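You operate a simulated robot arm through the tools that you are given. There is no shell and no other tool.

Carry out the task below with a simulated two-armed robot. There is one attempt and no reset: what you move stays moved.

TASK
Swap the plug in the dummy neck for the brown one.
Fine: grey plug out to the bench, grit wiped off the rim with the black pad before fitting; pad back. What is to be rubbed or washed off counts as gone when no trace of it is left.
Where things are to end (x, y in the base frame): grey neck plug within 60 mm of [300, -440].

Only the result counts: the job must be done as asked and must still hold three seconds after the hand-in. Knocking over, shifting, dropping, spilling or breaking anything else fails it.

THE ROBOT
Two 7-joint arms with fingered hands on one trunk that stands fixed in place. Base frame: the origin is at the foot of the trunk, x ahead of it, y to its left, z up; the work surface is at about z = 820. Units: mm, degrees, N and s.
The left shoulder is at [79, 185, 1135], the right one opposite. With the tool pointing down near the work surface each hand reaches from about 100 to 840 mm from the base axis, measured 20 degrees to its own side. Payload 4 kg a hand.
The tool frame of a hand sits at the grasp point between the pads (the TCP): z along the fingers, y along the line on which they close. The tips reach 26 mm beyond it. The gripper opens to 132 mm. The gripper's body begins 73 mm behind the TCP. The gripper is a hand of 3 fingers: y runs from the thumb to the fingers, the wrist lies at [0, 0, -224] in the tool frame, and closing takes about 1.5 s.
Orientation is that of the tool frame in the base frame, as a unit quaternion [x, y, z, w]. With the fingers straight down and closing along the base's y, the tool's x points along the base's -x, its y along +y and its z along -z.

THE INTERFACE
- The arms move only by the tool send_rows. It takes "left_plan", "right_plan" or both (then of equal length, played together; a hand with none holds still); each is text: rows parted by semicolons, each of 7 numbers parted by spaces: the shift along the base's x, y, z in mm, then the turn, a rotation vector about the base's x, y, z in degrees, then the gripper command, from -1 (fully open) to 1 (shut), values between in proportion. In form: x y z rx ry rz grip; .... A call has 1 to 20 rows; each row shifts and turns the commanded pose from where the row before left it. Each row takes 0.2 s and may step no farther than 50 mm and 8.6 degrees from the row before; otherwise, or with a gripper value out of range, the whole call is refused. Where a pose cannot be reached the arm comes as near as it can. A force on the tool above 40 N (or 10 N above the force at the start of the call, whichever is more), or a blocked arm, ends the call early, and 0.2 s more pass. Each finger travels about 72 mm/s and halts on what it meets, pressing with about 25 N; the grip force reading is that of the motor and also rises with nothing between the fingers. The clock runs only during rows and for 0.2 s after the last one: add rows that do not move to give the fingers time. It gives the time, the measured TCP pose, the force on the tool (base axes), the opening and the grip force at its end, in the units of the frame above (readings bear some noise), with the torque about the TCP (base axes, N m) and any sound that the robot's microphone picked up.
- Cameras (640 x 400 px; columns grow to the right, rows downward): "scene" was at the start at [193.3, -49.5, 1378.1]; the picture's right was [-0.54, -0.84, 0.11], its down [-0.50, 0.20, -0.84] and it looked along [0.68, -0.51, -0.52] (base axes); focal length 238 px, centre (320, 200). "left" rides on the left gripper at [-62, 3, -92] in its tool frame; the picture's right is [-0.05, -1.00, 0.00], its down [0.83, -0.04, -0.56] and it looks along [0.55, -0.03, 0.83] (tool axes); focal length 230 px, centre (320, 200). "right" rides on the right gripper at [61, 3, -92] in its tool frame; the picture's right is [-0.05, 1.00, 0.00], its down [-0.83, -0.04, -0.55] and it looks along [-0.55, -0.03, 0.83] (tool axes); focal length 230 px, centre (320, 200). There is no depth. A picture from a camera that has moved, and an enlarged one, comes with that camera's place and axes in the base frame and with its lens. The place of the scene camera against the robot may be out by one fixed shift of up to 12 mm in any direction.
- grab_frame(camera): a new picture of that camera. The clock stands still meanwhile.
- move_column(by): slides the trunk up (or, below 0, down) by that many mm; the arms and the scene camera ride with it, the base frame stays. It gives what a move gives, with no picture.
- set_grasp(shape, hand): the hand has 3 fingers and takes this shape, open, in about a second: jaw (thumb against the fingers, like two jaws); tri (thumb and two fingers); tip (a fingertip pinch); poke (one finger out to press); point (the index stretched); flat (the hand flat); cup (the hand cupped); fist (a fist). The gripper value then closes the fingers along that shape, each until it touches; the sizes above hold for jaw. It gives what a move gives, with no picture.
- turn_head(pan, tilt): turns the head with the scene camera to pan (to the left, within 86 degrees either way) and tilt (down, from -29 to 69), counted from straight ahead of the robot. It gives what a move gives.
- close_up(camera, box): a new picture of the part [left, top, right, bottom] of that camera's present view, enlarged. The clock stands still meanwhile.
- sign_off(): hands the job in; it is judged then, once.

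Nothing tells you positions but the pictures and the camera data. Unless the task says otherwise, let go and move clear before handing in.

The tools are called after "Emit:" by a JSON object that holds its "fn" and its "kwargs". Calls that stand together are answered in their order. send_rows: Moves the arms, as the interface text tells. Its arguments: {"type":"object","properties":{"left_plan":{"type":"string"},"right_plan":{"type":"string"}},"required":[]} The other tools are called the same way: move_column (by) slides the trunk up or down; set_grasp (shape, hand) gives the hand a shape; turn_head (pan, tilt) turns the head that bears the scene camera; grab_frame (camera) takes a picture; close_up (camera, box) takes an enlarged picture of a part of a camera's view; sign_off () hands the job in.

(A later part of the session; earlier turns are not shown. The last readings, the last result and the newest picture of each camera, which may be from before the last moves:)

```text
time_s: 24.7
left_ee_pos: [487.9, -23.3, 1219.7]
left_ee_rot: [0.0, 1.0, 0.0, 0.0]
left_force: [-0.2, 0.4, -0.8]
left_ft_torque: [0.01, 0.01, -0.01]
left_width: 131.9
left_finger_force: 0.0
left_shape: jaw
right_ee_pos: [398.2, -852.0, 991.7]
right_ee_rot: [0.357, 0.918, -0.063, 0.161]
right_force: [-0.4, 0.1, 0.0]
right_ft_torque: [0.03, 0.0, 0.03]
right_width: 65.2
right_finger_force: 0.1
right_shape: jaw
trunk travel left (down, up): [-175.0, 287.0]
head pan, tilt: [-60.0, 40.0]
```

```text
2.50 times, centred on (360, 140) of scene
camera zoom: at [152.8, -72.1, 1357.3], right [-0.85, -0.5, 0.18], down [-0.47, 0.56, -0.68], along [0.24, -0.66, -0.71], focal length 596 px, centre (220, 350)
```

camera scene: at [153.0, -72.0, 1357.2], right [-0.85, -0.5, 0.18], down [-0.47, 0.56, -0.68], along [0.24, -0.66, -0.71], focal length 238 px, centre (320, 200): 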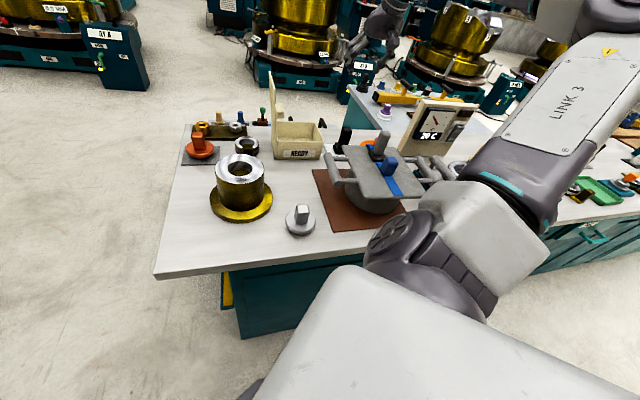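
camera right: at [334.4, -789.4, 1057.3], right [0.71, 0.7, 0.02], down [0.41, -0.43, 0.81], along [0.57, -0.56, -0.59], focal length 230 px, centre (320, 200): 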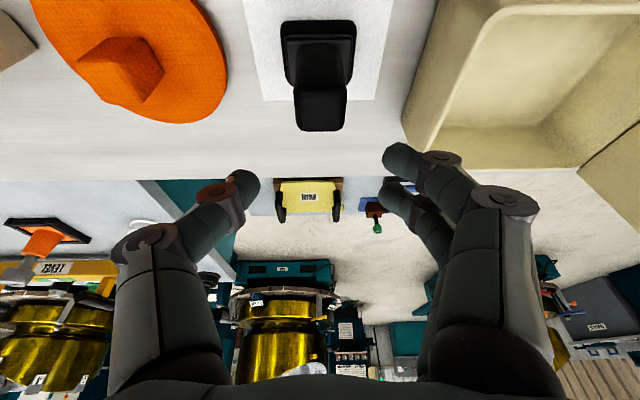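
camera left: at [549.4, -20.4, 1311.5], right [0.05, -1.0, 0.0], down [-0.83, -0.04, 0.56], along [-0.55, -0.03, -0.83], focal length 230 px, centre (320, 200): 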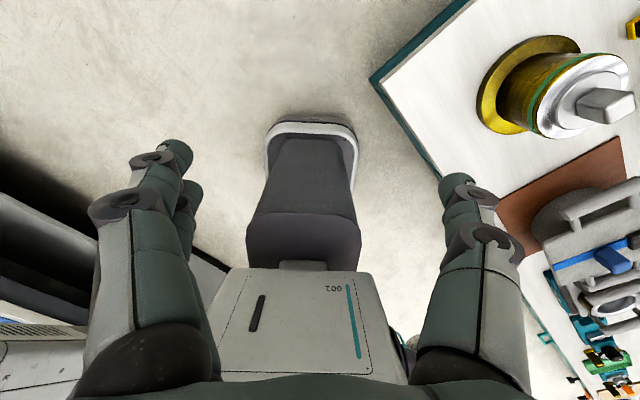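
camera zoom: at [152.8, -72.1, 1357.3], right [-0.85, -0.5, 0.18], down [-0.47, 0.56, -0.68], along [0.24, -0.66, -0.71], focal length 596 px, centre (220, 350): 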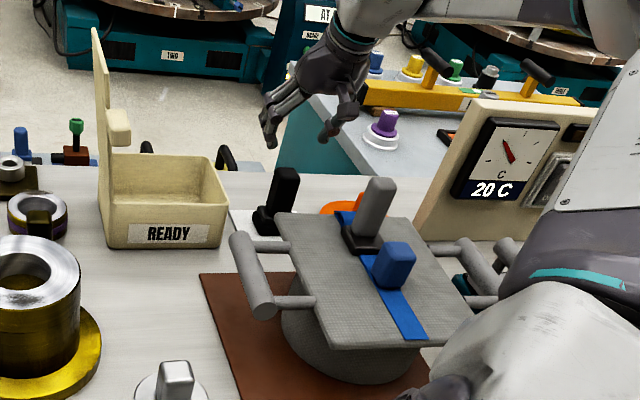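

The pad handle is centred between the fingers. I'll lower to grip height and close.

Emit:
{"fn": "send_rows", "kwargs": {"right_plan": "-1 1 -25 0 0 0 0;0 0 -25 0 0 0 0;0 0 -20 0 0 0 0;0 0 -15 0 0 0 0;0 0 -10 0 0 0 0;0 0 0 0 0 0 0"}}

Emit:
{"fn": "grab_frame", "kwargs": {"camera": "right"}}

Emit:
{"fn": "close_up", "kwargs": {"camera": "scene", "box": [280, 80, 440, 200]}}

```text
time_s: 26.1
left_ee_pos: [488.8, -22.6, 1220.9]
left_ee_rot: [0.0, 1.0, 0.001, 0.0]
left_force: [0.5, 0.1, -0.4]
left_ft_torque: [0.01, -0.02, 0.03]
left_width: 131.8
left_finger_force: 0.1
left_shape: jaw
right_ee_pos: [396.3, -851.3, 899.1]
right_ee_rot: [0.357, 0.918, -0.064, 0.161]
right_force: [-0.4, -0.1, -0.7]
right_ft_torque: [0.0, 0.01, 0.02]
right_width: 65.5
right_finger_force: 0.0
right_shape: jaw
trunk travel left (down, up): [-175.0, 287.0]
head pan, tilt: [-60.0, 40.0]
```

```text
taken
camera right: at [333.0, -788.9, 963.1], right [0.71, 0.7, 0.02], down [0.41, -0.43, 0.81], along [0.57, -0.56, -0.59], focal length 230 px, centre (320, 200)
```

right: 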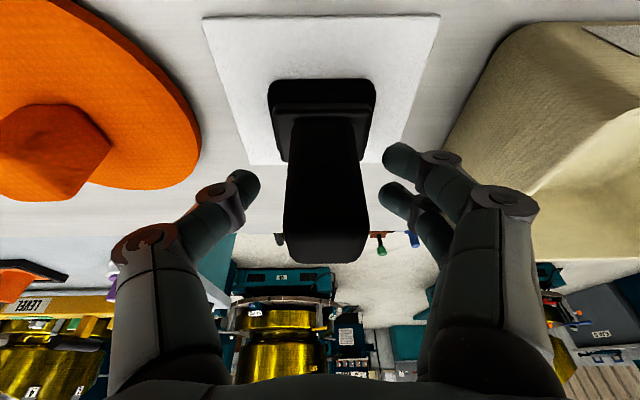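

```text
3.33 times, centred on (360, 140) of scene
camera zoom: at [152.8, -72.2, 1357.2], right [-0.85, -0.5, 0.18], down [-0.47, 0.56, -0.68], along [0.24, -0.66, -0.71], focal length 794 px, centre (187, 400)
```

zoom: 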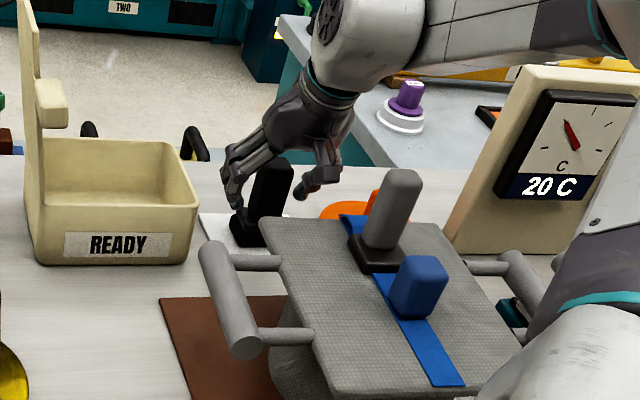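

Emit:
{"fn": "send_rows", "kwargs": {"right_plan": "2 2 -2 0 0 0 0;0 0 0 0 0 0 0.3;0 0 0 0 0 0 1;0 0 0 0 0 0 1;0 0 0 0 0 0 1;0 0 0 0 0 0 1;0 0 0 0 0 0 1"}}

Emit:
{"fn": "grab_frame", "kwargs": {"camera": "right"}}

```text
time_s: 27.7
left_ee_pos: [489.3, -23.5, 1219.8]
left_ee_rot: [-0.001, 1.0, 0.001, 0.0]
left_force: [-0.5, -0.3, -0.8]
left_ft_torque: [-0.03, 0.02, 0.0]
left_width: 132.0
left_finger_force: 0.0
left_shape: jaw
right_ee_pos: [397.3, -849.8, 896.1]
right_ee_rot: [0.357, 0.918, -0.063, 0.162]
right_force: [0.8, 0.8, -0.4]
right_ft_torque: [0.0, 0.0, 0.01]
right_width: 28.4
right_finger_force: 24.7
right_shape: jaw
trunk travel left (down, up): [-175.0, 287.0]
head pan, tilt: [-60.0, 40.0]
```

```text
taken
camera right: at [335.2, -787.3, 961.2], right [0.71, 0.7, 0.02], down [0.41, -0.43, 0.81], along [0.57, -0.56, -0.59], focal length 230 px, centre (320, 200)
```

right: 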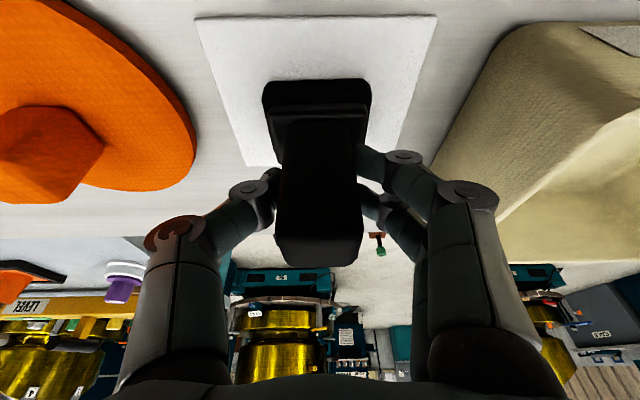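

The pad is held. I'll lift it straight up and carry it on the robot side, clear of the tall box lid, towards the neck.

Emit:
{"fn": "send_rows", "kwargs": {"right_plan": "0 0 10 0 0 0 1;0 0 30 0 0 0 1;0 0 40 0 0 0 1;0 0 40 0 0 0 1;0 0 40 0 0 0 1;0 0 40 0 0 0 1;0 0 40 0 0 0 1;-9 40 0 0 0 0 1;-9 40 0 0 0 0 1;-9 40 0 0 0 0 1;-9 40 0 0 0 0 1;-9 40 0 0 0 0 1;0 40 0 0 0 0 1;0 40 0 0 0 0 1;0 40 0 0 0 0 1;0 40 0 0 0 0 1;0 40 0 0 0 0 1;0 0 0 0 0 0 1"}}

Emit:
{"fn": "grab_frame", "kwargs": {"camera": "scene"}}

Emit:
{"fn": "grab_frame", "kwargs": {"camera": "right"}}

```text
time_s: 31.5
left_ee_pos: [488.3, -24.4, 1221.8]
left_ee_rot: [0.0, 1.0, 0.0, 0.001]
left_force: [-0.8, -0.2, -0.4]
left_ft_torque: [0.03, 0.02, 0.02]
left_width: 132.1
left_finger_force: 0.0
left_shape: jaw
right_ee_pos: [351.9, -449.0, 1136.1]
right_ee_rot: [0.356, 0.918, -0.063, 0.161]
right_force: [0.5, -0.7, -1.2]
right_ft_torque: [-0.01, 0.03, -0.01]
right_width: 28.1
right_finger_force: 25.0
right_shape: jaw
trunk travel left (down, up): [-175.0, 287.0]
head pan, tilt: [-60.0, 40.0]
```

```text
taken
camera scene: at [152.8, -73.0, 1357.2], right [-0.85, -0.5, 0.18], down [-0.47, 0.56, -0.68], along [0.24, -0.66, -0.71], focal length 238 px, centre (320, 200)
```

scene: 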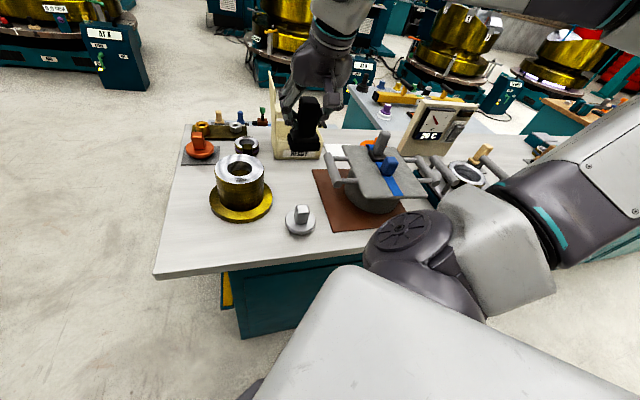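

```text
taken
camera right: at [289.1, -387.0, 1201.2], right [0.71, 0.7, 0.02], down [0.41, -0.43, 0.8], along [0.57, -0.56, -0.59], focal length 230 px, centre (320, 200)
```

right: 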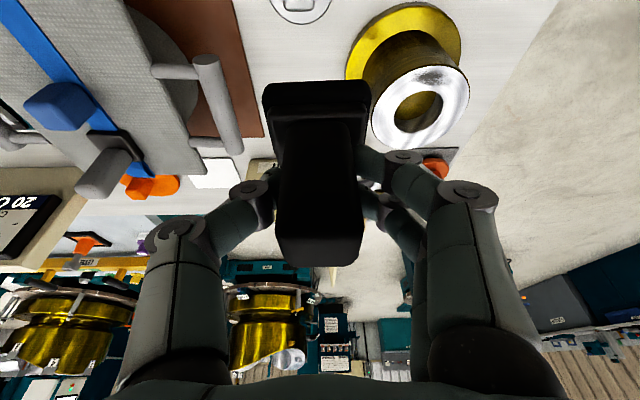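

Emit:
{"fn": "close_up", "kwargs": {"camera": "scene", "box": [205, 145, 275, 215]}}

Emit:
{"fn": "close_up", "kwargs": {"camera": "right", "box": [340, 0, 480, 160]}}

Emit:
{"fn": "close_up", "kwargs": {"camera": "scene", "box": [270, 60, 370, 170]}}

```text
5.71 times, centred on (240, 180) of scene
camera zoom: at [152.8, -73.0, 1357.2], right [-0.85, -0.5, 0.18], down [-0.47, 0.56, -0.68], along [0.24, -0.66, -0.71], focal length 1361 px, centre (777, 314)
```

zoom: 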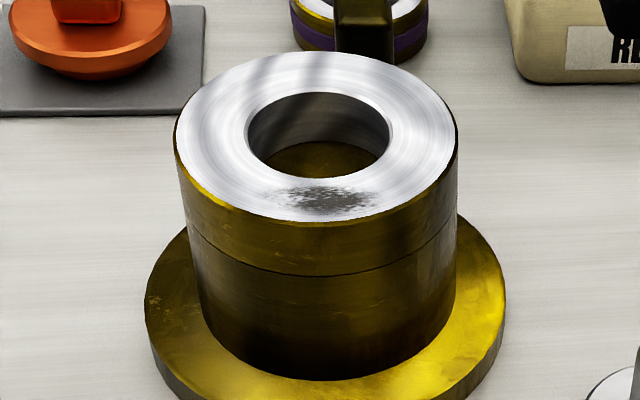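

```text
2.50 times, centred on (410, 80) of right
camera zoom: at [289.1, -387.0, 1201.2], right [0.71, 0.7, 0.02], down [0.41, -0.43, 0.8], along [0.57, -0.56, -0.59], focal length 575 px, centre (95, 500)
```

zoom: 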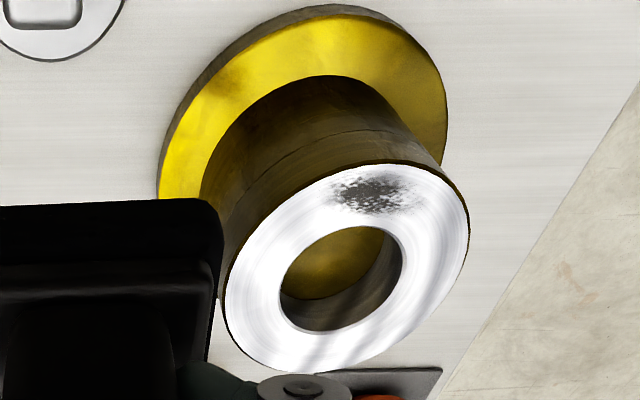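

```text
3.64 times, centred on (320, 115) of scene
camera zoom: at [152.8, -73.0, 1357.2], right [-0.85, -0.5, 0.18], down [-0.47, 0.56, -0.68], along [0.24, -0.66, -0.71], focal length 866 px, centre (320, 509)
```

zoom: 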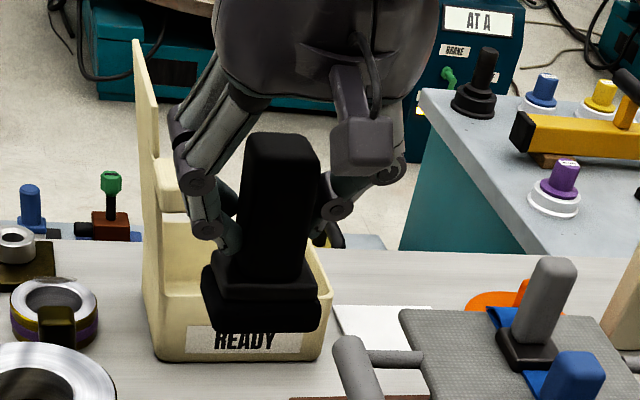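

The grit patch is centred at about (474,-386) on the near side of the rim, and there's none elsewhere. I'll bring the pad above it and then descend gently.

Emit:
{"fn": "send_rows", "kwargs": {"right_plan": "30 15 0 0 0 0 1;30 16 0 0 0 0 1;30 16 0 0 0 0 1;32 16 0 0 0 0 1;0 0 -40 0 0 0 1;0 0 -40 0 0 0 1;0 0 -26 0 0 0 1;0 0 0 0 0 0 1"}}

Emit:
{"fn": "close_up", "kwargs": {"camera": "scene", "box": [180, 100, 300, 220]}}

Emit:
{"fn": "grab_frame", "kwargs": {"camera": "right"}}

```text
time_s: 33.3
left_ee_pos: [487.5, -23.7, 1220.0]
left_ee_rot: [0.0, 1.0, 0.0, 0.0]
left_force: [-0.7, -0.1, 0.2]
left_ft_torque: [-0.03, 0.0, -0.01]
left_width: 131.8
left_finger_force: 0.1
left_shape: jaw
right_ee_pos: [473.5, -387.3, 1030.2]
right_ee_rot: [0.357, 0.918, -0.063, 0.162]
right_force: [-0.5, -1.2, -0.7]
right_ft_torque: [-0.01, 0.01, -0.01]
right_width: 28.0
right_finger_force: 24.8
right_shape: jaw
trunk travel left (down, up): [-175.0, 287.0]
head pan, tilt: [-60.0, 40.0]
```

```text
3.33 times, centred on (240, 160) of scene
camera zoom: at [152.2, -72.3, 1357.4], right [-0.85, -0.5, 0.18], down [-0.47, 0.56, -0.68], along [0.24, -0.66, -0.71], focal length 794 px, centre (587, 333)
```

zoom: 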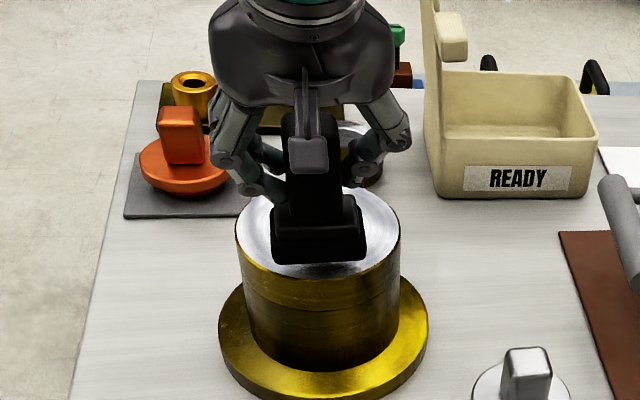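

```text
taken
camera right: at [409.9, -324.0, 1095.2], right [0.71, 0.7, 0.02], down [0.41, -0.43, 0.81], along [0.57, -0.56, -0.59], focal length 230 px, centre (320, 200)
```

right: 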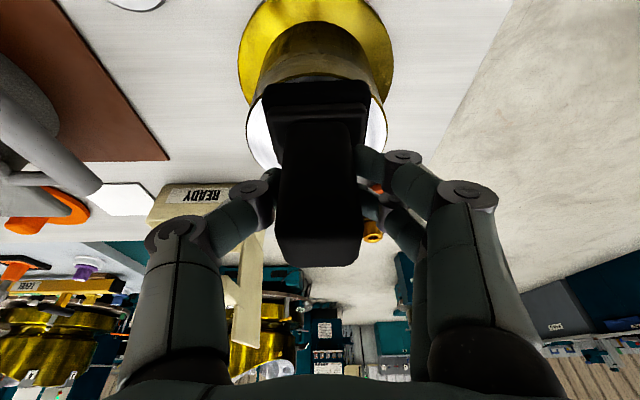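

Pad hovers over the grit patch. I'll descend in small steps and watch the force.

Emit:
{"fn": "send_rows", "kwargs": {"right_plan": "0 0 -4 0 0 0 1;0 0 -4 0 0 0 1;0 0 -4 0 0 0 1;0 0 0 0 0 0 1"}}

```text
time_s: 34.3
left_ee_pos: [488.9, -23.6, 1220.0]
left_ee_rot: [0.0, 1.0, 0.0, 0.001]
left_force: [0.0, 0.7, 0.1]
left_ft_torque: [0.05, 0.01, 0.04]
left_width: 132.1
left_finger_force: 0.2
left_shape: jaw
right_ee_pos: [474.2, -386.3, 1018.1]
right_ee_rot: [0.357, 0.918, -0.062, 0.161]
right_force: [-0.4, 0.8, -2.5]
right_ft_torque: [0.03, -0.01, -0.01]
right_width: 27.9
right_finger_force: 24.8
right_shape: jaw
trunk travel left (down, up): [-175.0, 287.0]
head pan, tilt: [-60.0, 40.0]
```

Emit:
{"fn": "send_rows", "kwargs": {"right_plan": "0 0 -2 0 0 0 1;0 0 -2 0 0 0 1;0 0 -2 0 0 0 1;0 0 0 0 0 0 1"}}

```text
time_s: 35.3
left_ee_pos: [488.7, -23.4, 1220.5]
left_ee_rot: [-0.001, 1.0, -0.001, 0.0]
left_force: [0.3, -0.5, 0.1]
left_ft_torque: [0.0, -0.03, 0.03]
left_width: 131.9
left_finger_force: 0.1
left_shape: jaw
right_ee_pos: [474.8, -386.3, 1012.1]
right_ee_rot: [0.357, 0.918, -0.063, 0.161]
right_force: [0.2, 0.4, -1.2]
right_ft_torque: [0.0, -0.01, 0.0]
right_width: 28.3
right_finger_force: 25.4
right_shape: jaw
trunk travel left (down, up): [-175.0, 287.0]
head pan, tilt: [-60.0, 40.0]
```

Emit:
{"fn": "send_rows", "kwargs": {"right_plan": "0 0 -1.5 0 0 0 1;0 0 -1.5 0 0 0 1;0 0 -1.5 0 0 0 1;0 0 0 0 0 0 1"}}

Emit:
{"fn": "close_up", "kwargs": {"camera": "scene", "box": [200, 130, 280, 210]}}

```text
time_s: 36.3
left_ee_pos: [489.1, -23.2, 1221.4]
left_ee_rot: [0.0, 1.0, 0.0, 0.0]
left_force: [-0.6, 0.9, -0.1]
left_ft_torque: [0.0, 0.01, 0.04]
left_width: 132.0
left_finger_force: 0.1
left_shape: jaw
right_ee_pos: [475.5, -387.8, 1008.3]
right_ee_rot: [0.357, 0.917, -0.062, 0.163]
right_force: [2.6, -3.8, 11.6]
right_ft_torque: [-0.07, -0.05, -0.02]
right_width: 28.5
right_finger_force: 24.9
right_shape: jaw
trunk travel left (down, up): [-175.0, 287.0]
head pan, tilt: [-60.0, 40.0]
```

```text
5.00 times, centred on (240, 170) of scene
camera zoom: at [152.2, -72.0, 1357.5], right [-0.85, -0.5, 0.18], down [-0.47, 0.56, -0.68], along [0.24, -0.66, -0.71], focal length 1191 px, centre (720, 350)
```

zoom: 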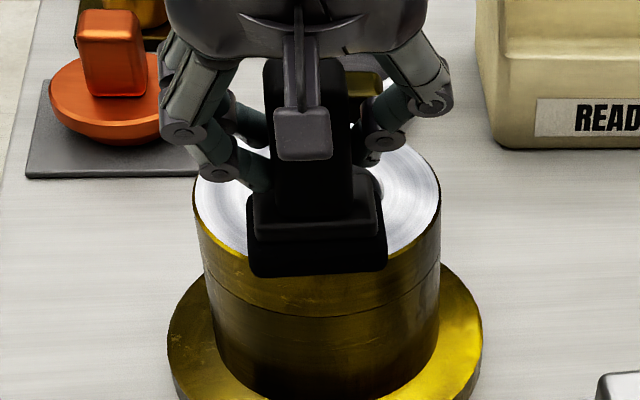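

The pad is pressing on the rim at about 12 N. I'll rub back and forth along the rim over the patch.

Emit:
{"fn": "send_rows", "kwargs": {"right_plan": "8 8.5 0 0 0 0 1;8 8.5 0 0 0 0 1;-8 -8.5 0 0 0 0 1;-8 -8.5 0 0 0 0 1;-8 -8.5 0 0 0 0 1;-8 -8.5 0 0 0 0 1;8 8.5 0 0 0 0 1;8 8.5 0 0 0 0 1;8 8.5 0 0 0 0 1;8 8.5 0 0 0 0 1;-8 -8.5 0 0 0 0 1;-8 -8.5 0 0 0 0 1"}}

Emit:
{"fn": "close_up", "kwargs": {"camera": "scene", "box": [200, 130, 280, 210]}}

```text
time_s: 38.9
left_ee_pos: [487.9, -23.8, 1221.5]
left_ee_rot: [0.001, 1.0, 0.001, 0.0]
left_force: [0.1, -0.3, -0.7]
left_ft_torque: [-0.01, -0.01, 0.01]
left_width: 131.8
left_finger_force: 0.1
left_shape: jaw
right_ee_pos: [473.4, -385.1, 1007.9]
right_ee_rot: [0.357, 0.918, -0.064, 0.162]
right_force: [2.7, 2.8, 9.5]
right_ft_torque: [0.08, -0.07, -0.01]
right_width: 29.2
right_finger_force: 25.0
right_shape: jaw
trunk travel left (down, up): [-175.0, 287.0]
head pan, tilt: [-60.0, 40.0]
```

```text
5.00 times, centred on (240, 170) of scene
camera zoom: at [151.9, -71.7, 1357.4], right [-0.85, -0.5, 0.18], down [-0.47, 0.56, -0.68], along [0.24, -0.66, -0.71], focal length 1191 px, centre (720, 350)
```

zoom: 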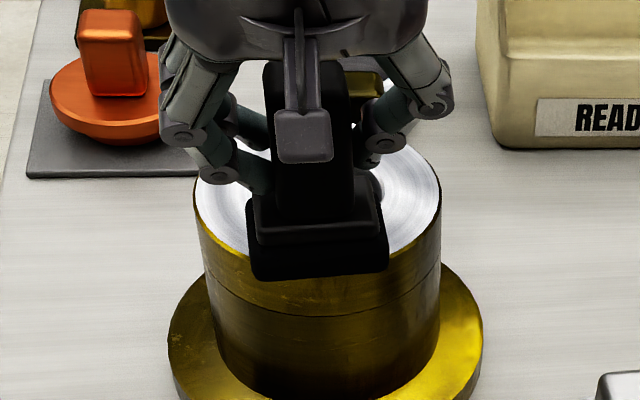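

Contact is steady and the neck hasn't moved. A second set of strokes, shifted inward, and then I'll lift to inspect.

Emit:
{"fn": "send_rows", "kwargs": {"right_plan": "5 -5 0 0 0 0 1;8 8.5 0 0 0 0 1;8 8.5 0 0 0 0 1;-8 -8.5 0 0 0 0 1;-8 -8.5 0 0 0 0 1;-8 -8.5 0 0 0 0 1;-8 -8.5 0 0 0 0 1;8 8.5 0 0 0 0 1;8 8.5 0 0 0 0 1;8 8.5 0 0 0 0 1;8 8.5 0 0 0 0 1;-8 -8.5 0 0 0 0 1;-8 -8.5 0 0 0 0 1;0 0 15 0 0 0 1;0 0 25 0 0 0 1;-20 20 40 0 0 0 1;-30 30 40 0 0 0 1;-30 30 0 0 0 0 1"}}

Emit:
{"fn": "close_up", "kwargs": {"camera": "scene", "box": [200, 130, 280, 210]}}

Emit:
{"fn": "grab_frame", "kwargs": {"camera": "right"}}

```text
refused: row 17 steps farther than a row can; nothing moved
```

```text
5.00 times, centred on (240, 170) of scene
camera zoom: at [151.9, -71.7, 1357.4], right [-0.85, -0.5, 0.18], down [-0.47, 0.56, -0.68], along [0.24, -0.66, -0.71], focal length 1191 px, centre (720, 350)
```

zoom: 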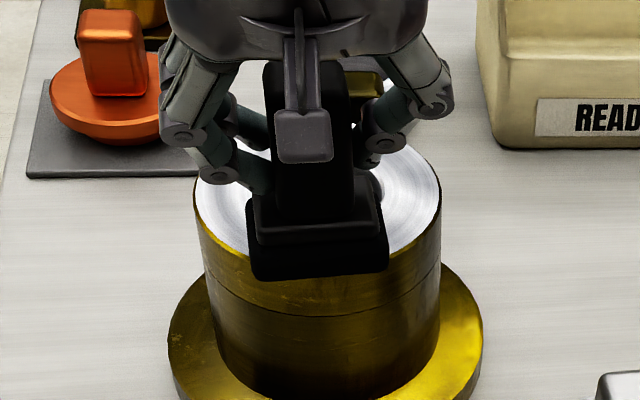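

```text
taken
camera right: at [411.4, -323.6, 1073.1], right [0.71, 0.7, 0.02], down [0.41, -0.43, 0.81], along [0.58, -0.56, -0.59], focal length 230 px, centre (320, 200)
```

right: 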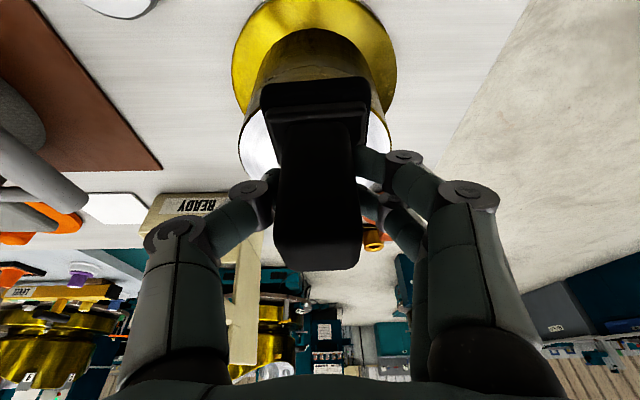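

That call was refused for one over-long step, and nothing moved. I'll resend it with smaller retreat steps to the earlier clear-view spot.

Emit:
{"fn": "send_rows", "kwargs": {"right_plan": "5 -5 0 0 0 0 1;8 8.5 0 0 0 0 1;8 8.5 0 0 0 0 1;-8 -8.5 0 0 0 0 1;-8 -8.5 0 0 0 0 1;-8 -8.5 0 0 0 0 1;-8 -8.5 0 0 0 0 1;8 8.5 0 0 0 0 1;8 8.5 0 0 0 0 1;8 8.5 0 0 0 0 1;8 8.5 0 0 0 0 1;-8 -8.5 0 0 0 0 1;-8 -8.5 0 0 0 0 1;0 0 20 0 0 0 1;0 0 40 0 0 0 1;0 0 40 0 0 0 1;-35 -15 25 0 0 0 1;-45 -20 0 0 0 0 1;-40 -20 0 0 0 0 1;0 0 0 0 0 0 1"}}

Emit:
{"fn": "close_up", "kwargs": {"camera": "scene", "box": [205, 145, 275, 215]}}

Emit:
{"fn": "close_up", "kwargs": {"camera": "right", "box": [340, 0, 480, 160]}}

```text
time_s: 43.1
left_ee_pos: [489.7, -23.6, 1219.4]
left_ee_rot: [0.0, 1.0, 0.0, -0.001]
left_force: [0.0, 0.0, 0.3]
left_ft_torque: [-0.02, 0.01, 0.02]
left_width: 132.1
left_finger_force: 0.0
left_shape: jaw
right_ee_pos: [359.2, -447.2, 1132.5]
right_ee_rot: [0.357, 0.918, -0.063, 0.16]
right_force: [0.7, -0.3, -1.2]
right_ft_torque: [0.01, 0.01, 0.03]
right_width: 25.1
right_finger_force: 25.9
right_shape: jaw
trunk travel left (down, up): [-175.0, 287.0]
head pan, tilt: [-60.0, 40.0]
```

```text
5.71 times, centred on (240, 180) of scene
camera zoom: at [154.1, -71.7, 1357.0], right [-0.85, -0.5, 0.18], down [-0.48, 0.56, -0.68], along [0.24, -0.66, -0.71], focal length 1361 px, centre (777, 314)
```

zoom: 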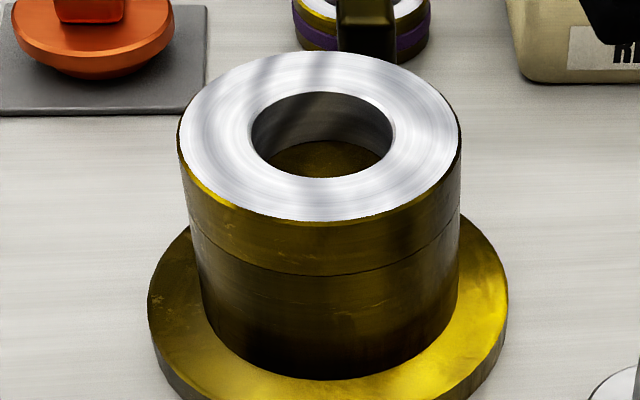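

```text
2.50 times, centred on (410, 80) of right
camera zoom: at [297.5, -384.6, 1198.0], right [0.71, 0.7, 0.02], down [0.41, -0.43, 0.8], along [0.57, -0.56, -0.59], focal length 575 px, centre (95, 500)
```

zoom: 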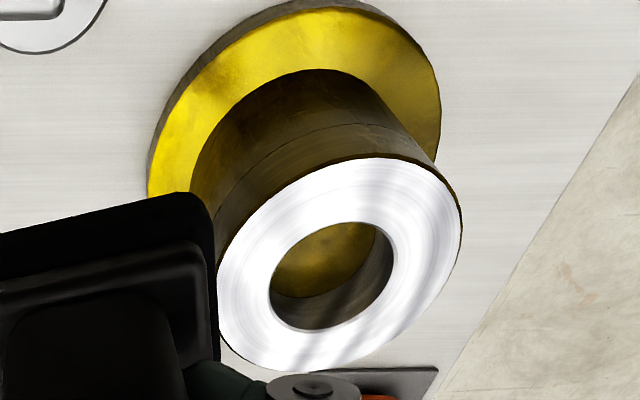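

The rim looks clean. The grip width fell from 28 to 25 mm and the pad looks turned a little in the hand, so I'll inspect both more closely.

Emit:
{"fn": "grab_frame", "kwargs": {"camera": "right"}}

Emit:
{"fn": "close_up", "kwargs": {"camera": "scene", "box": [215, 150, 265, 190]}}

Emit:
{"fn": "close_up", "kwargs": {"camera": "scene", "box": [270, 60, 370, 170]}}

```text
taken
camera right: at [297.5, -384.6, 1198.0], right [0.71, 0.7, 0.02], down [0.41, -0.43, 0.8], along [0.57, -0.56, -0.59], focal length 230 px, centre (320, 200)
```

right: 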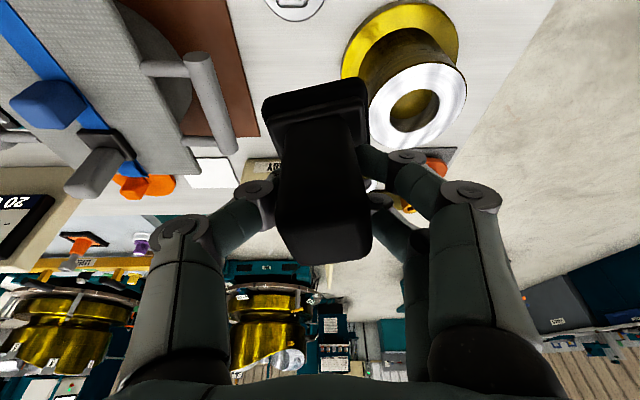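

```text
10.00 times, centred on (240, 170) of scene
camera zoom: at [154.1, -71.7, 1357.0], right [-0.85, -0.5, 0.18], down [-0.48, 0.56, -0.68], along [0.24, -0.66, -0.71], focal length 2382 px, centre (1120, 500)
```

zoom: 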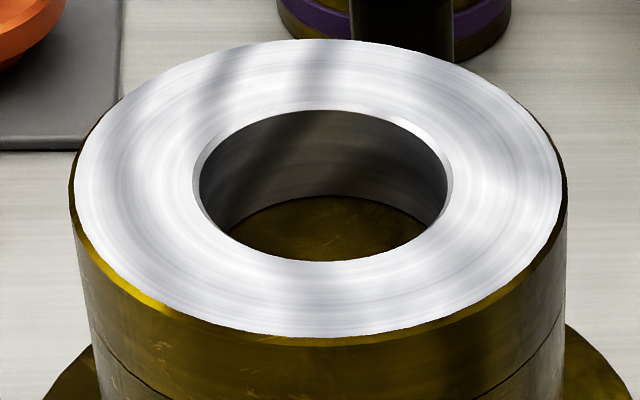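

```text
3.64 times, centred on (320, 115) of scene
camera zoom: at [154.1, -71.7, 1357.0], right [-0.85, -0.5, 0.18], down [-0.48, 0.56, -0.68], along [0.24, -0.66, -0.71], focal length 866 px, centre (320, 509)
```

zoom: 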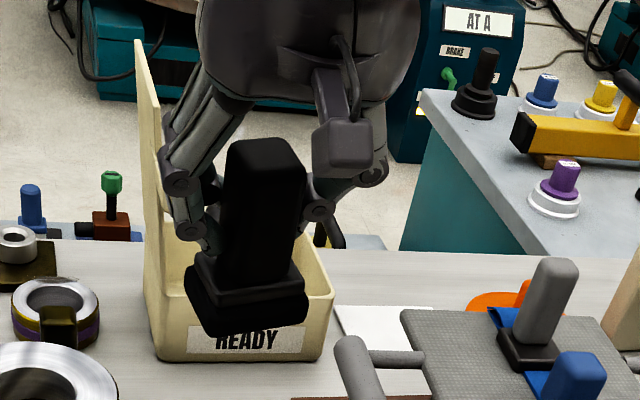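

The rim shows no trace. I'll double-check from the wrist camera at higher zoom.

Emit:
{"fn": "close_up", "kwargs": {"camera": "right", "box": [365, 50, 475, 150]}}

Emit:
{"fn": "close_up", "kwargs": {"camera": "right", "box": [240, 60, 400, 280]}}

```text
4.00 times, centred on (420, 100) of right
camera zoom: at [297.5, -384.6, 1198.0], right [0.71, 0.7, 0.02], down [0.41, -0.43, 0.8], along [0.57, -0.56, -0.59], focal length 920 px, centre (-80, 600)
```

zoom: 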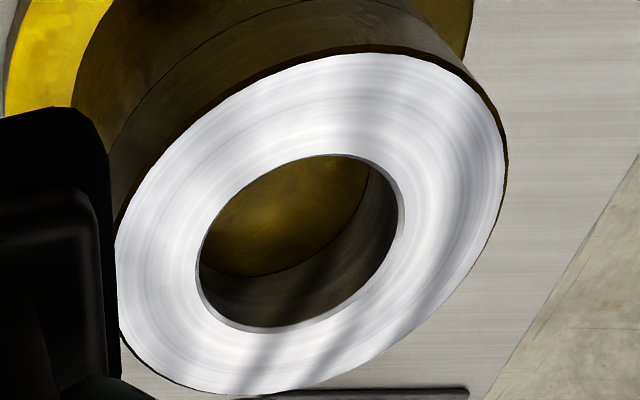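

```text
1.82 times, centred on (320, 170) of right
camera zoom: at [297.5, -384.6, 1198.0], right [0.71, 0.7, 0.02], down [0.41, -0.43, 0.8], along [0.57, -0.56, -0.59], focal length 418 px, centre (320, 254)
```

zoom: 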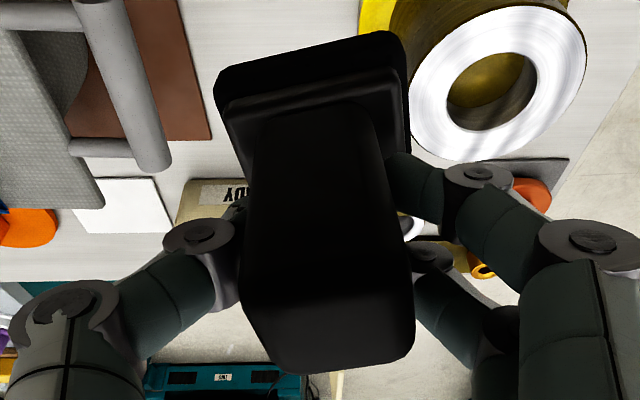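

The rim is clean. The pad has turned about 15° in the grip, so I'll turn the hand −15° to compensate while carrying it back above its white tile.

Emit:
{"fn": "send_rows", "kwargs": {"right_plan": "-1.5 -40.3 0 0 0 0 1;-1.5 -40.3 0 0 0 0 1;-1.5 -40.3 0 0 0 0 1;-1.5 -40.3 0 0 0 0 1;-1.5 -40.3 0 0 0 0 1;9 -40.3 0 0 0 0 1;9 -40.3 0 0 0 0 1;9 -40.3 0 0 0 0 1;9 -40.3 0 0 0 -7.5 1;9 -40 0 0 0 -7.5 1;0 0 -40 0 0 0 1;0 0 -40 0 0 0 1;0 0 -40 0 0 0 1;0 0 0 0 0 0 1"}}

Emit:
{"fn": "grab_frame", "kwargs": {"camera": "right"}}

Emit:
{"fn": "close_up", "kwargs": {"camera": "scene", "box": [290, 60, 410, 180]}}

```text
time_s: 46.1
left_ee_pos: [487.2, -22.5, 1220.2]
left_ee_rot: [0.0, 1.0, 0.001, 0.0]
left_force: [-0.1, 0.3, -0.6]
left_ft_torque: [0.0, -0.01, 0.03]
left_width: 131.7
left_finger_force: 0.1
left_shape: jaw
right_ee_pos: [397.7, -847.9, 1013.6]
right_ee_rot: [0.474, 0.863, -0.084, 0.153]
right_force: [-0.1, -0.4, -1.0]
right_ft_torque: [0.03, 0.01, 0.02]
right_width: 24.8
right_finger_force: 25.2
right_shape: jaw
trunk travel left (down, up): [-175.0, 287.0]
head pan, tilt: [-60.0, 40.0]
```

```text
taken
camera right: at [352.7, -772.2, 1078.3], right [0.87, 0.5, 0.02], down [0.28, -0.52, 0.81], along [0.41, -0.69, -0.59], focal length 230 px, centre (320, 200)
```

right: 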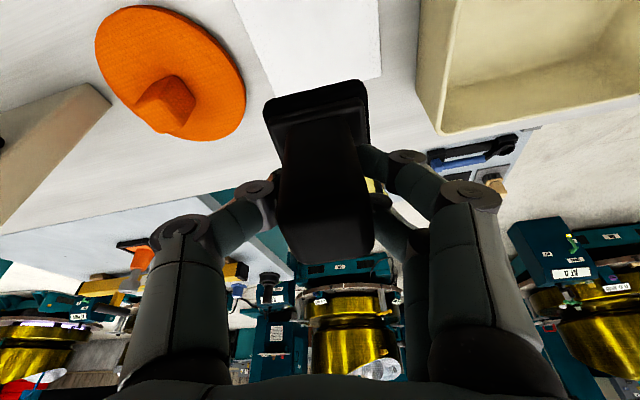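

```text
3.33 times, centred on (350, 120) of scene
camera zoom: at [152.4, -71.9, 1357.4], right [-0.85, -0.5, 0.18], down [-0.47, 0.56, -0.68], along [0.24, -0.66, -0.71], focal length 794 px, centre (220, 467)
```

zoom: 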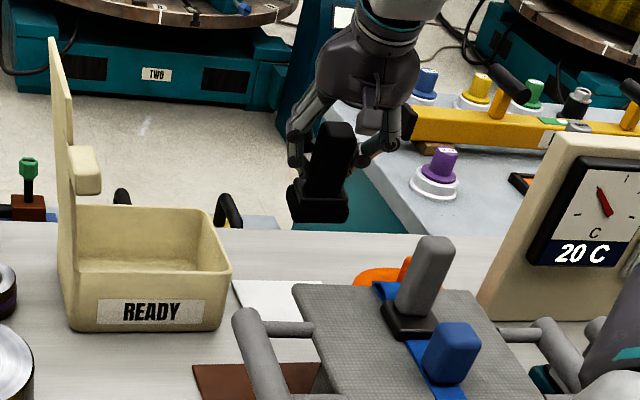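

The pad is now parallel to its tile. Lowering towards the tile, then slowly to contact.

Emit:
{"fn": "send_rows", "kwargs": {"right_plan": "0 -2 -30 0 0 0 1;0 0 -30 0 0 0 1;0 0 -25 0 0 0 1;0 0 -15 0 0 0 1;0 0 -5 0 0 0 1;0 0 0 0 0 0 1"}}

Emit:
{"fn": "grab_frame", "kwargs": {"camera": "right"}}

Emit:
{"fn": "close_up", "kwargs": {"camera": "scene", "box": [300, 100, 400, 180]}}

```text
time_s: 47.5
left_ee_pos: [489.6, -25.4, 1220.3]
left_ee_rot: [0.001, 1.0, 0.0, 0.001]
left_force: [-0.3, 0.2, -0.6]
left_ft_torque: [-0.01, 0.0, 0.01]
left_width: 132.0
left_finger_force: 0.0
left_shape: jaw
right_ee_pos: [396.9, -850.6, 905.6]
right_ee_rot: [0.473, 0.864, -0.082, 0.152]
right_force: [0.6, -0.4, -1.3]
right_ft_torque: [0.03, 0.02, -0.01]
right_width: 24.7
right_finger_force: 24.9
right_shape: jaw
trunk travel left (down, up): [-175.0, 287.0]
head pan, tilt: [-60.0, 40.0]
```

```text
taken
camera right: at [353.1, -774.8, 972.2], right [0.87, 0.5, 0.02], down [0.28, -0.52, 0.81], along [0.41, -0.69, -0.59], focal length 230 px, centre (320, 200)
```

right: 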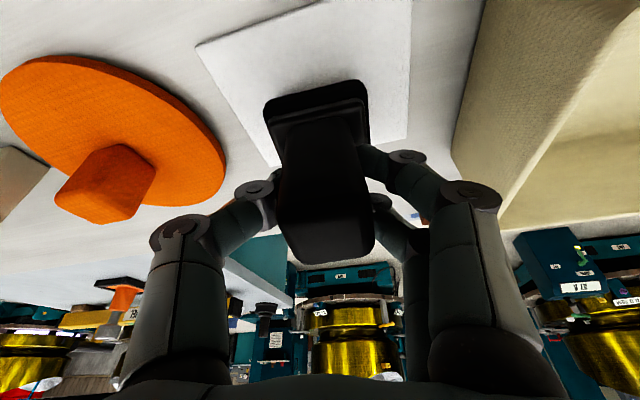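

```text
5.00 times, centred on (350, 140) of scene
camera zoom: at [153.0, -72.6, 1357.2], right [-0.85, -0.5, 0.18], down [-0.47, 0.56, -0.68], along [0.24, -0.66, -0.71], focal length 1191 px, centre (170, 500)
```

zoom: 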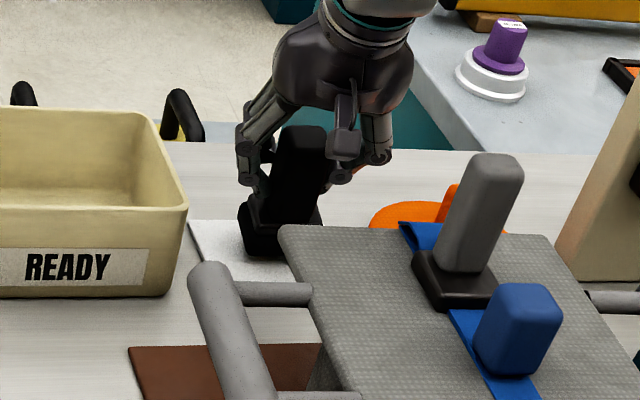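

Emit:
{"fn": "send_rows", "kwargs": {"right_plan": "0 0 -2 0 0 0 1;0 0 -2 0 0 0 1;0 0 -2 0 0 0 1;0 0 0 0 0 0 1"}}

```text
time_s: 48.5
left_ee_pos: [487.9, -24.0, 1220.7]
left_ee_rot: [0.0, 1.0, -0.001, 0.0]
left_force: [0.5, 0.5, 0.0]
left_ft_torque: [-0.02, -0.03, 0.0]
left_width: 131.9
left_finger_force: 0.0
left_shape: jaw
right_ee_pos: [398.0, -851.7, 900.9]
right_ee_rot: [0.473, 0.864, -0.084, 0.151]
right_force: [0.3, 1.3, -1.6]
right_ft_torque: [0.01, -0.01, -0.01]
right_width: 24.8
right_finger_force: 24.8
right_shape: jaw
trunk travel left (down, up): [-175.0, 287.0]
head pan, tilt: [-60.0, 40.0]
```

Emit:
{"fn": "send_rows", "kwargs": {"right_plan": "0 0 -1.5 0 0 0 1;0 0 -1.5 0 0 0 1;0 0 -1 0 0 0 1;0 0 0 0 0 0 1"}}

```text
time_s: 49.5
left_ee_pos: [488.0, -23.5, 1219.5]
left_ee_rot: [0.0, 1.0, 0.0, 0.0]
left_force: [0.5, 0.1, 0.3]
left_ft_torque: [0.04, 0.0, 0.01]
left_width: 131.9
left_finger_force: 0.0
left_shape: jaw
right_ee_pos: [398.6, -850.8, 899.8]
right_ee_rot: [0.473, 0.864, -0.084, 0.154]
right_force: [0.2, -4.8, 8.1]
right_ft_torque: [0.0, -0.1, -0.02]
right_width: 24.9
right_finger_force: 24.8
right_shape: jaw
trunk travel left (down, up): [-175.0, 287.0]
head pan, tilt: [-60.0, 40.0]
```

The pad is on the tile. I'll settle it half a millimetre more, open, and check before rising.

Emit:
{"fn": "send_rows", "kwargs": {"right_plan": "0 0 -0.5 0 0 0 1;0 0 0 0 0 0 0.5;0 0 0 0 0 0 0.3;0 0 0 0 0 0 0;0 0 0 0 0 0 0;0 0 0 0 0 0 0"}}

Emit:
{"fn": "grab_frame", "kwargs": {"camera": "right"}}

Emit:
{"fn": "close_up", "kwargs": {"camera": "scene", "box": [300, 100, 400, 180]}}

```text
time_s: 50.9
left_ee_pos: [488.7, -23.4, 1219.9]
left_ee_rot: [0.0, 1.0, 0.0, 0.0]
left_force: [0.3, -1.1, -0.4]
left_ft_torque: [0.01, 0.03, -0.01]
left_width: 131.8
left_finger_force: 0.0
left_shape: jaw
right_ee_pos: [397.4, -851.3, 896.3]
right_ee_rot: [0.474, 0.863, -0.083, 0.152]
right_force: [0.1, 0.7, 0.4]
right_ft_torque: [0.0, -0.03, -0.02]
right_width: 65.3
right_finger_force: 0.0
right_shape: jaw
trunk travel left (down, up): [-175.0, 287.0]
head pan, tilt: [-60.0, 40.0]
```

```text
taken
camera right: at [352.8, -774.1, 962.3], right [0.87, 0.5, 0.02], down [0.28, -0.52, 0.81], along [0.41, -0.69, -0.59], focal length 230 px, centre (320, 200)
```

right: 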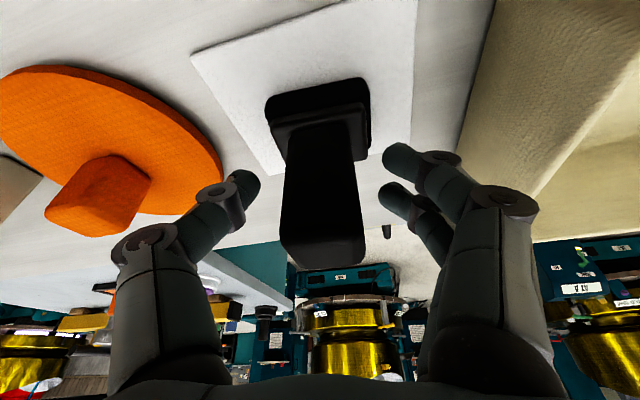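

```text
5.00 times, centred on (350, 140) of scene
camera zoom: at [152.8, -72.2, 1357.2], right [-0.85, -0.5, 0.18], down [-0.47, 0.56, -0.68], along [0.24, -0.66, -0.71], focal length 1191 px, centre (170, 500)
```

zoom: 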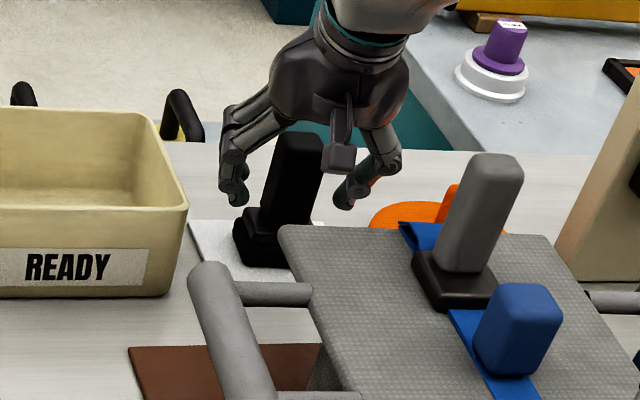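

The pad stands back on its tile. I'll rise, untwist the hand, reduce the tilt to 10°, and swing round on the robot side to the brown plug, avoiding the tall box lid.

Emit:
{"fn": "send_rows", "kwargs": {"right_plan": "0 0 15 0 0 0 0;0 0 35 0 0 0 0;0 0 40 0 0 0 0;0 0 45 0 0 0 0;0 0 45 0 0 0 0;0 0 45 0 0 0 0;-9 40 0 0 0 7.5 0;-9 40 0 0 0 7.5 0;-9 40 0 0 0 0 0;-9 40 0 0 0 0 0;-9 40 0 0 0 0 0;10 40 0 0 0 0 0;10 40 0 0 0 0 0;10 40 0 0 0 0 0;10 40 0 0 0 0 0;10 40 0 0 0 0 0;10 10 0 3.4 3.7 0 0;10 10 0 3.4 3.7 0 0;0 0 0 0 0 0 0"}}

Emit:
{"fn": "grab_frame", "kwargs": {"camera": "scene"}}

```text
time_s: 54.9
left_ee_pos: [487.9, -24.0, 1219.9]
left_ee_rot: [0.0, 1.0, 0.0, 0.0]
left_force: [0.3, 0.7, 0.0]
left_ft_torque: [-0.01, 0.0, 0.0]
left_width: 131.7
left_finger_force: 0.2
left_shape: jaw
right_ee_pos: [420.5, -430.2, 1122.6]
right_ee_rot: [0.36, 0.929, -0.031, 0.081]
right_force: [-1.1, 0.7, 0.1]
right_ft_torque: [-0.01, -0.02, 0.02]
right_width: 65.3
right_finger_force: 0.0
right_shape: jaw
trunk travel left (down, up): [-175.0, 287.0]
head pan, tilt: [-60.0, 40.0]
```

```text
taken
camera scene: at [152.0, -72.1, 1357.4], right [-0.85, -0.5, 0.18], down [-0.47, 0.56, -0.68], along [0.24, -0.66, -0.71], focal length 238 px, centre (320, 200)
```

scene: 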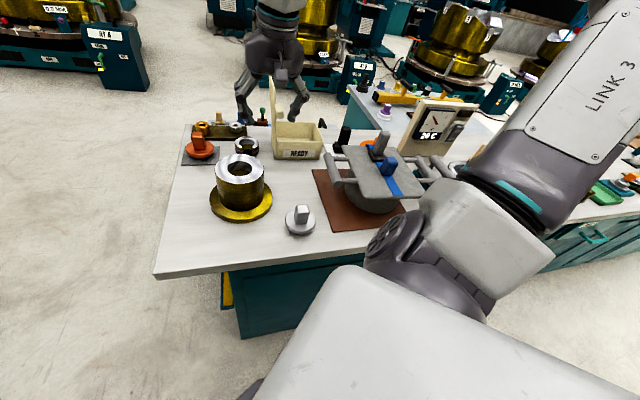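

Emit:
{"fn": "send_rows", "kwargs": {"right_plan": "40 -2 0 0 0 0 0;40 -4 0 0 0 0 0;40 -6 0 0 0 0 0;40 -8 -10 0 0 0 0;40 -8 -20 0 0 0 0;40 -8 -30 0 0 0 0;40 -8 -30 0 0 0 0;40 -6 -20 0 0 0 0;4 0 0 0 0 0 0;0 0 0 0 0 0 0"}}

Emit:
{"fn": "grab_frame", "kwargs": {"camera": "right"}}

Emit:
{"fn": "close_up", "kwargs": {"camera": "scene", "box": [150, 40, 290, 180]}}

```text
refused: row 6 steps farther than a row can; nothing moved
```

```text
taken
camera right: at [367.9, -376.8, 1202.7], right [0.71, 0.7, 0.01], down [0.5, -0.52, 0.69], along [0.49, -0.49, -0.72], focal length 230 px, centre (320, 200)
```

right: 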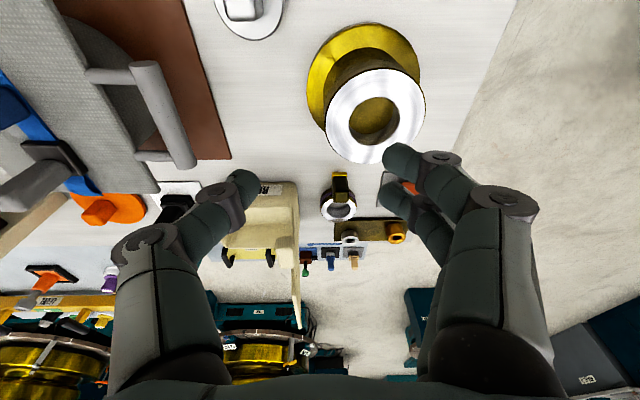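

```text
2.86 times, centred on (220, 110) of scene
camera zoom: at [152.0, -72.1, 1357.4], right [-0.85, -0.5, 0.18], down [-0.47, 0.56, -0.68], along [0.24, -0.66, -0.71], focal length 680 px, centre (606, 457)
```

zoom: 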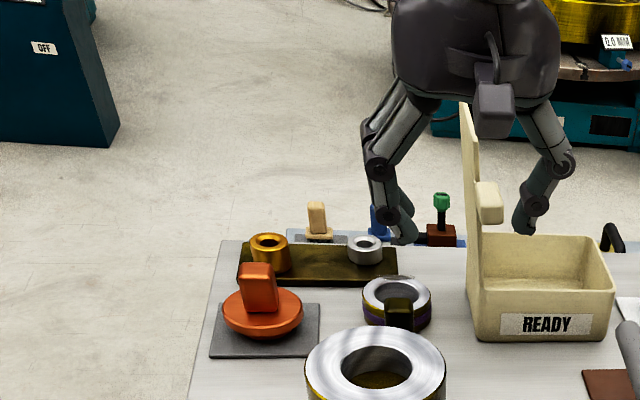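

One row was too long and nothing moved. I'll send the approach to the brown plug again with shorter steps.

Emit:
{"fn": "send_rows", "kwargs": {"right_plan": "36 -2 0 0 0 0 0;36 -4 0 0 0 0 0;36 -6 0 0 0 0 0;36 -6 -10 0 0 0 0;36 -6 -20 0 0 0 0;36 -6 -25 0 0 0 0;36 -6 -25 0 0 0 0;36 -6 -25 0 0 0 0;36 -6 -15 0 0 0 0;0 0 0 0 0 0 0"}}

Emit:
{"fn": "grab_frame", "kwargs": {"camera": "right"}}

Emit:
{"fn": "close_up", "kwargs": {"camera": "scene", "box": [150, 40, 290, 180]}}

```text
time_s: 57.1
left_ee_pos: [487.8, -24.3, 1220.7]
left_ee_rot: [0.001, 1.0, -0.001, 0.001]
left_force: [-0.4, -0.2, 0.5]
left_ft_torque: [0.0, -0.03, 0.04]
left_width: 131.9
left_finger_force: 0.0
left_shape: jaw
right_ee_pos: [745.0, -477.1, 1002.6]
right_ee_rot: [0.361, 0.929, -0.031, 0.081]
right_force: [0.5, -0.7, -0.9]
right_ft_torque: [-0.01, 0.0, -0.02]
right_width: 65.4
right_finger_force: 0.1
right_shape: jaw
trunk travel left (down, up): [-175.0, 287.0]
head pan, tilt: [-60.0, 40.0]
```

```text
taken
camera right: at [691.8, -425.0, 1082.2], right [0.71, 0.7, 0.01], down [0.5, -0.52, 0.69], along [0.49, -0.49, -0.72], focal length 230 px, centre (320, 200)
```

right: 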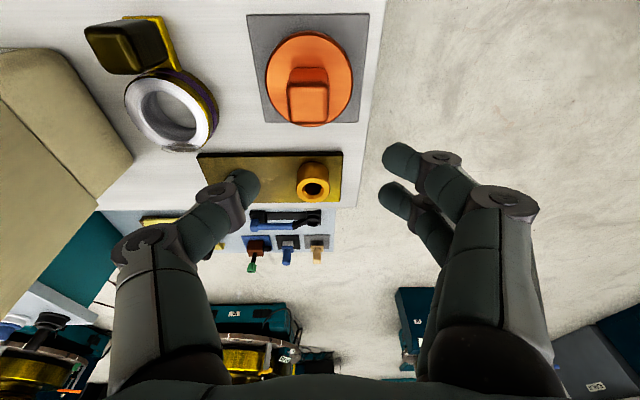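

```text
2.86 times, centred on (220, 110) of scene
camera zoom: at [151.6, -72.0, 1357.5], right [-0.85, -0.5, 0.18], down [-0.47, 0.56, -0.68], along [0.24, -0.66, -0.71], focal length 680 px, centre (606, 457)
```

zoom: 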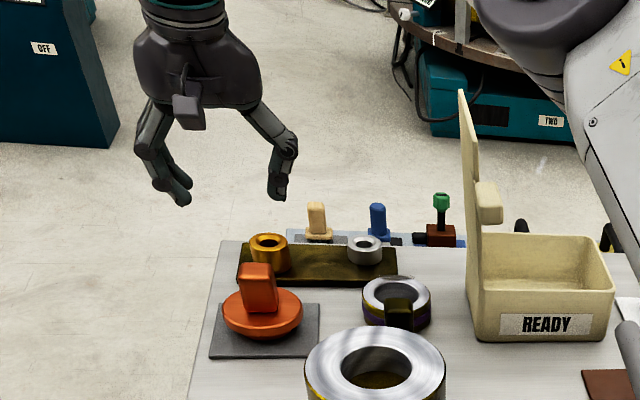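

The brown plug knob is centred at about (736,-483), with its top near z≈889. I'll shift over it and come down in stages.

Emit:
{"fn": "send_rows", "kwargs": {"right_plan": "-9 -6 -20 0 0 0 0;0 0 -30 0 0 0 0;0 0 -30 0 0 0 0;0 0 -15 0 0 0 0;0 0 0 0 0 0 0"}}

Emit:
{"fn": "grab_frame", "kwargs": {"camera": "right"}}

Emit:
{"fn": "close_up", "kwargs": {"camera": "scene", "box": [160, 100, 260, 180]}}

```text
time_s: 58.3
left_ee_pos: [488.6, -23.6, 1220.7]
left_ee_rot: [0.0, 1.0, 0.0, 0.0]
left_force: [-0.2, -0.2, -0.3]
left_ft_torque: [0.02, -0.02, -0.01]
left_width: 132.0
left_finger_force: 0.1
left_shape: jaw
right_ee_pos: [737.8, -485.0, 906.4]
right_ee_rot: [0.36, 0.929, -0.031, 0.081]
right_force: [-0.1, 0.5, -1.0]
right_ft_torque: [0.02, 0.05, 0.02]
right_width: 65.5
right_finger_force: 0.2
right_shape: jaw
trunk travel left (down, up): [-175.0, 287.0]
head pan, tilt: [-60.0, 40.0]
```

```text
taken
camera right: at [683.6, -431.6, 986.3], right [0.71, 0.7, 0.01], down [0.5, -0.52, 0.69], along [0.49, -0.49, -0.72], focal length 230 px, centre (320, 200)
```

right: 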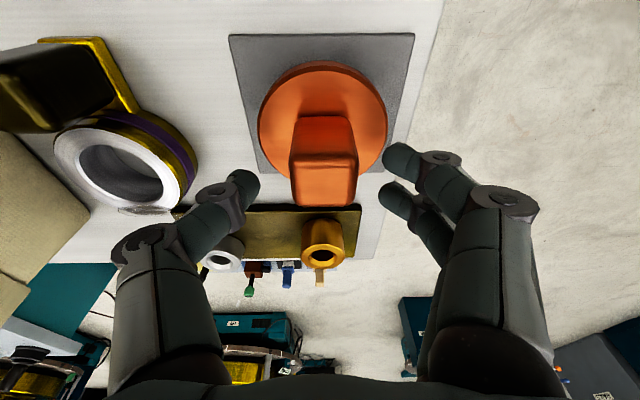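

```text
5.00 times, centred on (210, 140) of scene
camera zoom: at [152.9, -72.1, 1357.3], right [-0.85, -0.5, 0.18], down [-0.47, 0.56, -0.68], along [0.24, -0.66, -0.71], focal length 1191 px, centre (870, 500)
```

zoom: 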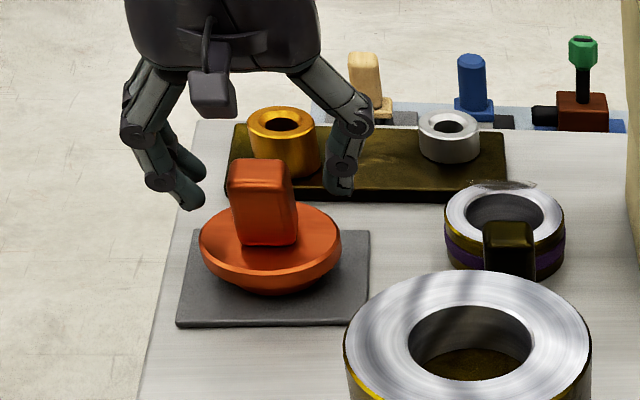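

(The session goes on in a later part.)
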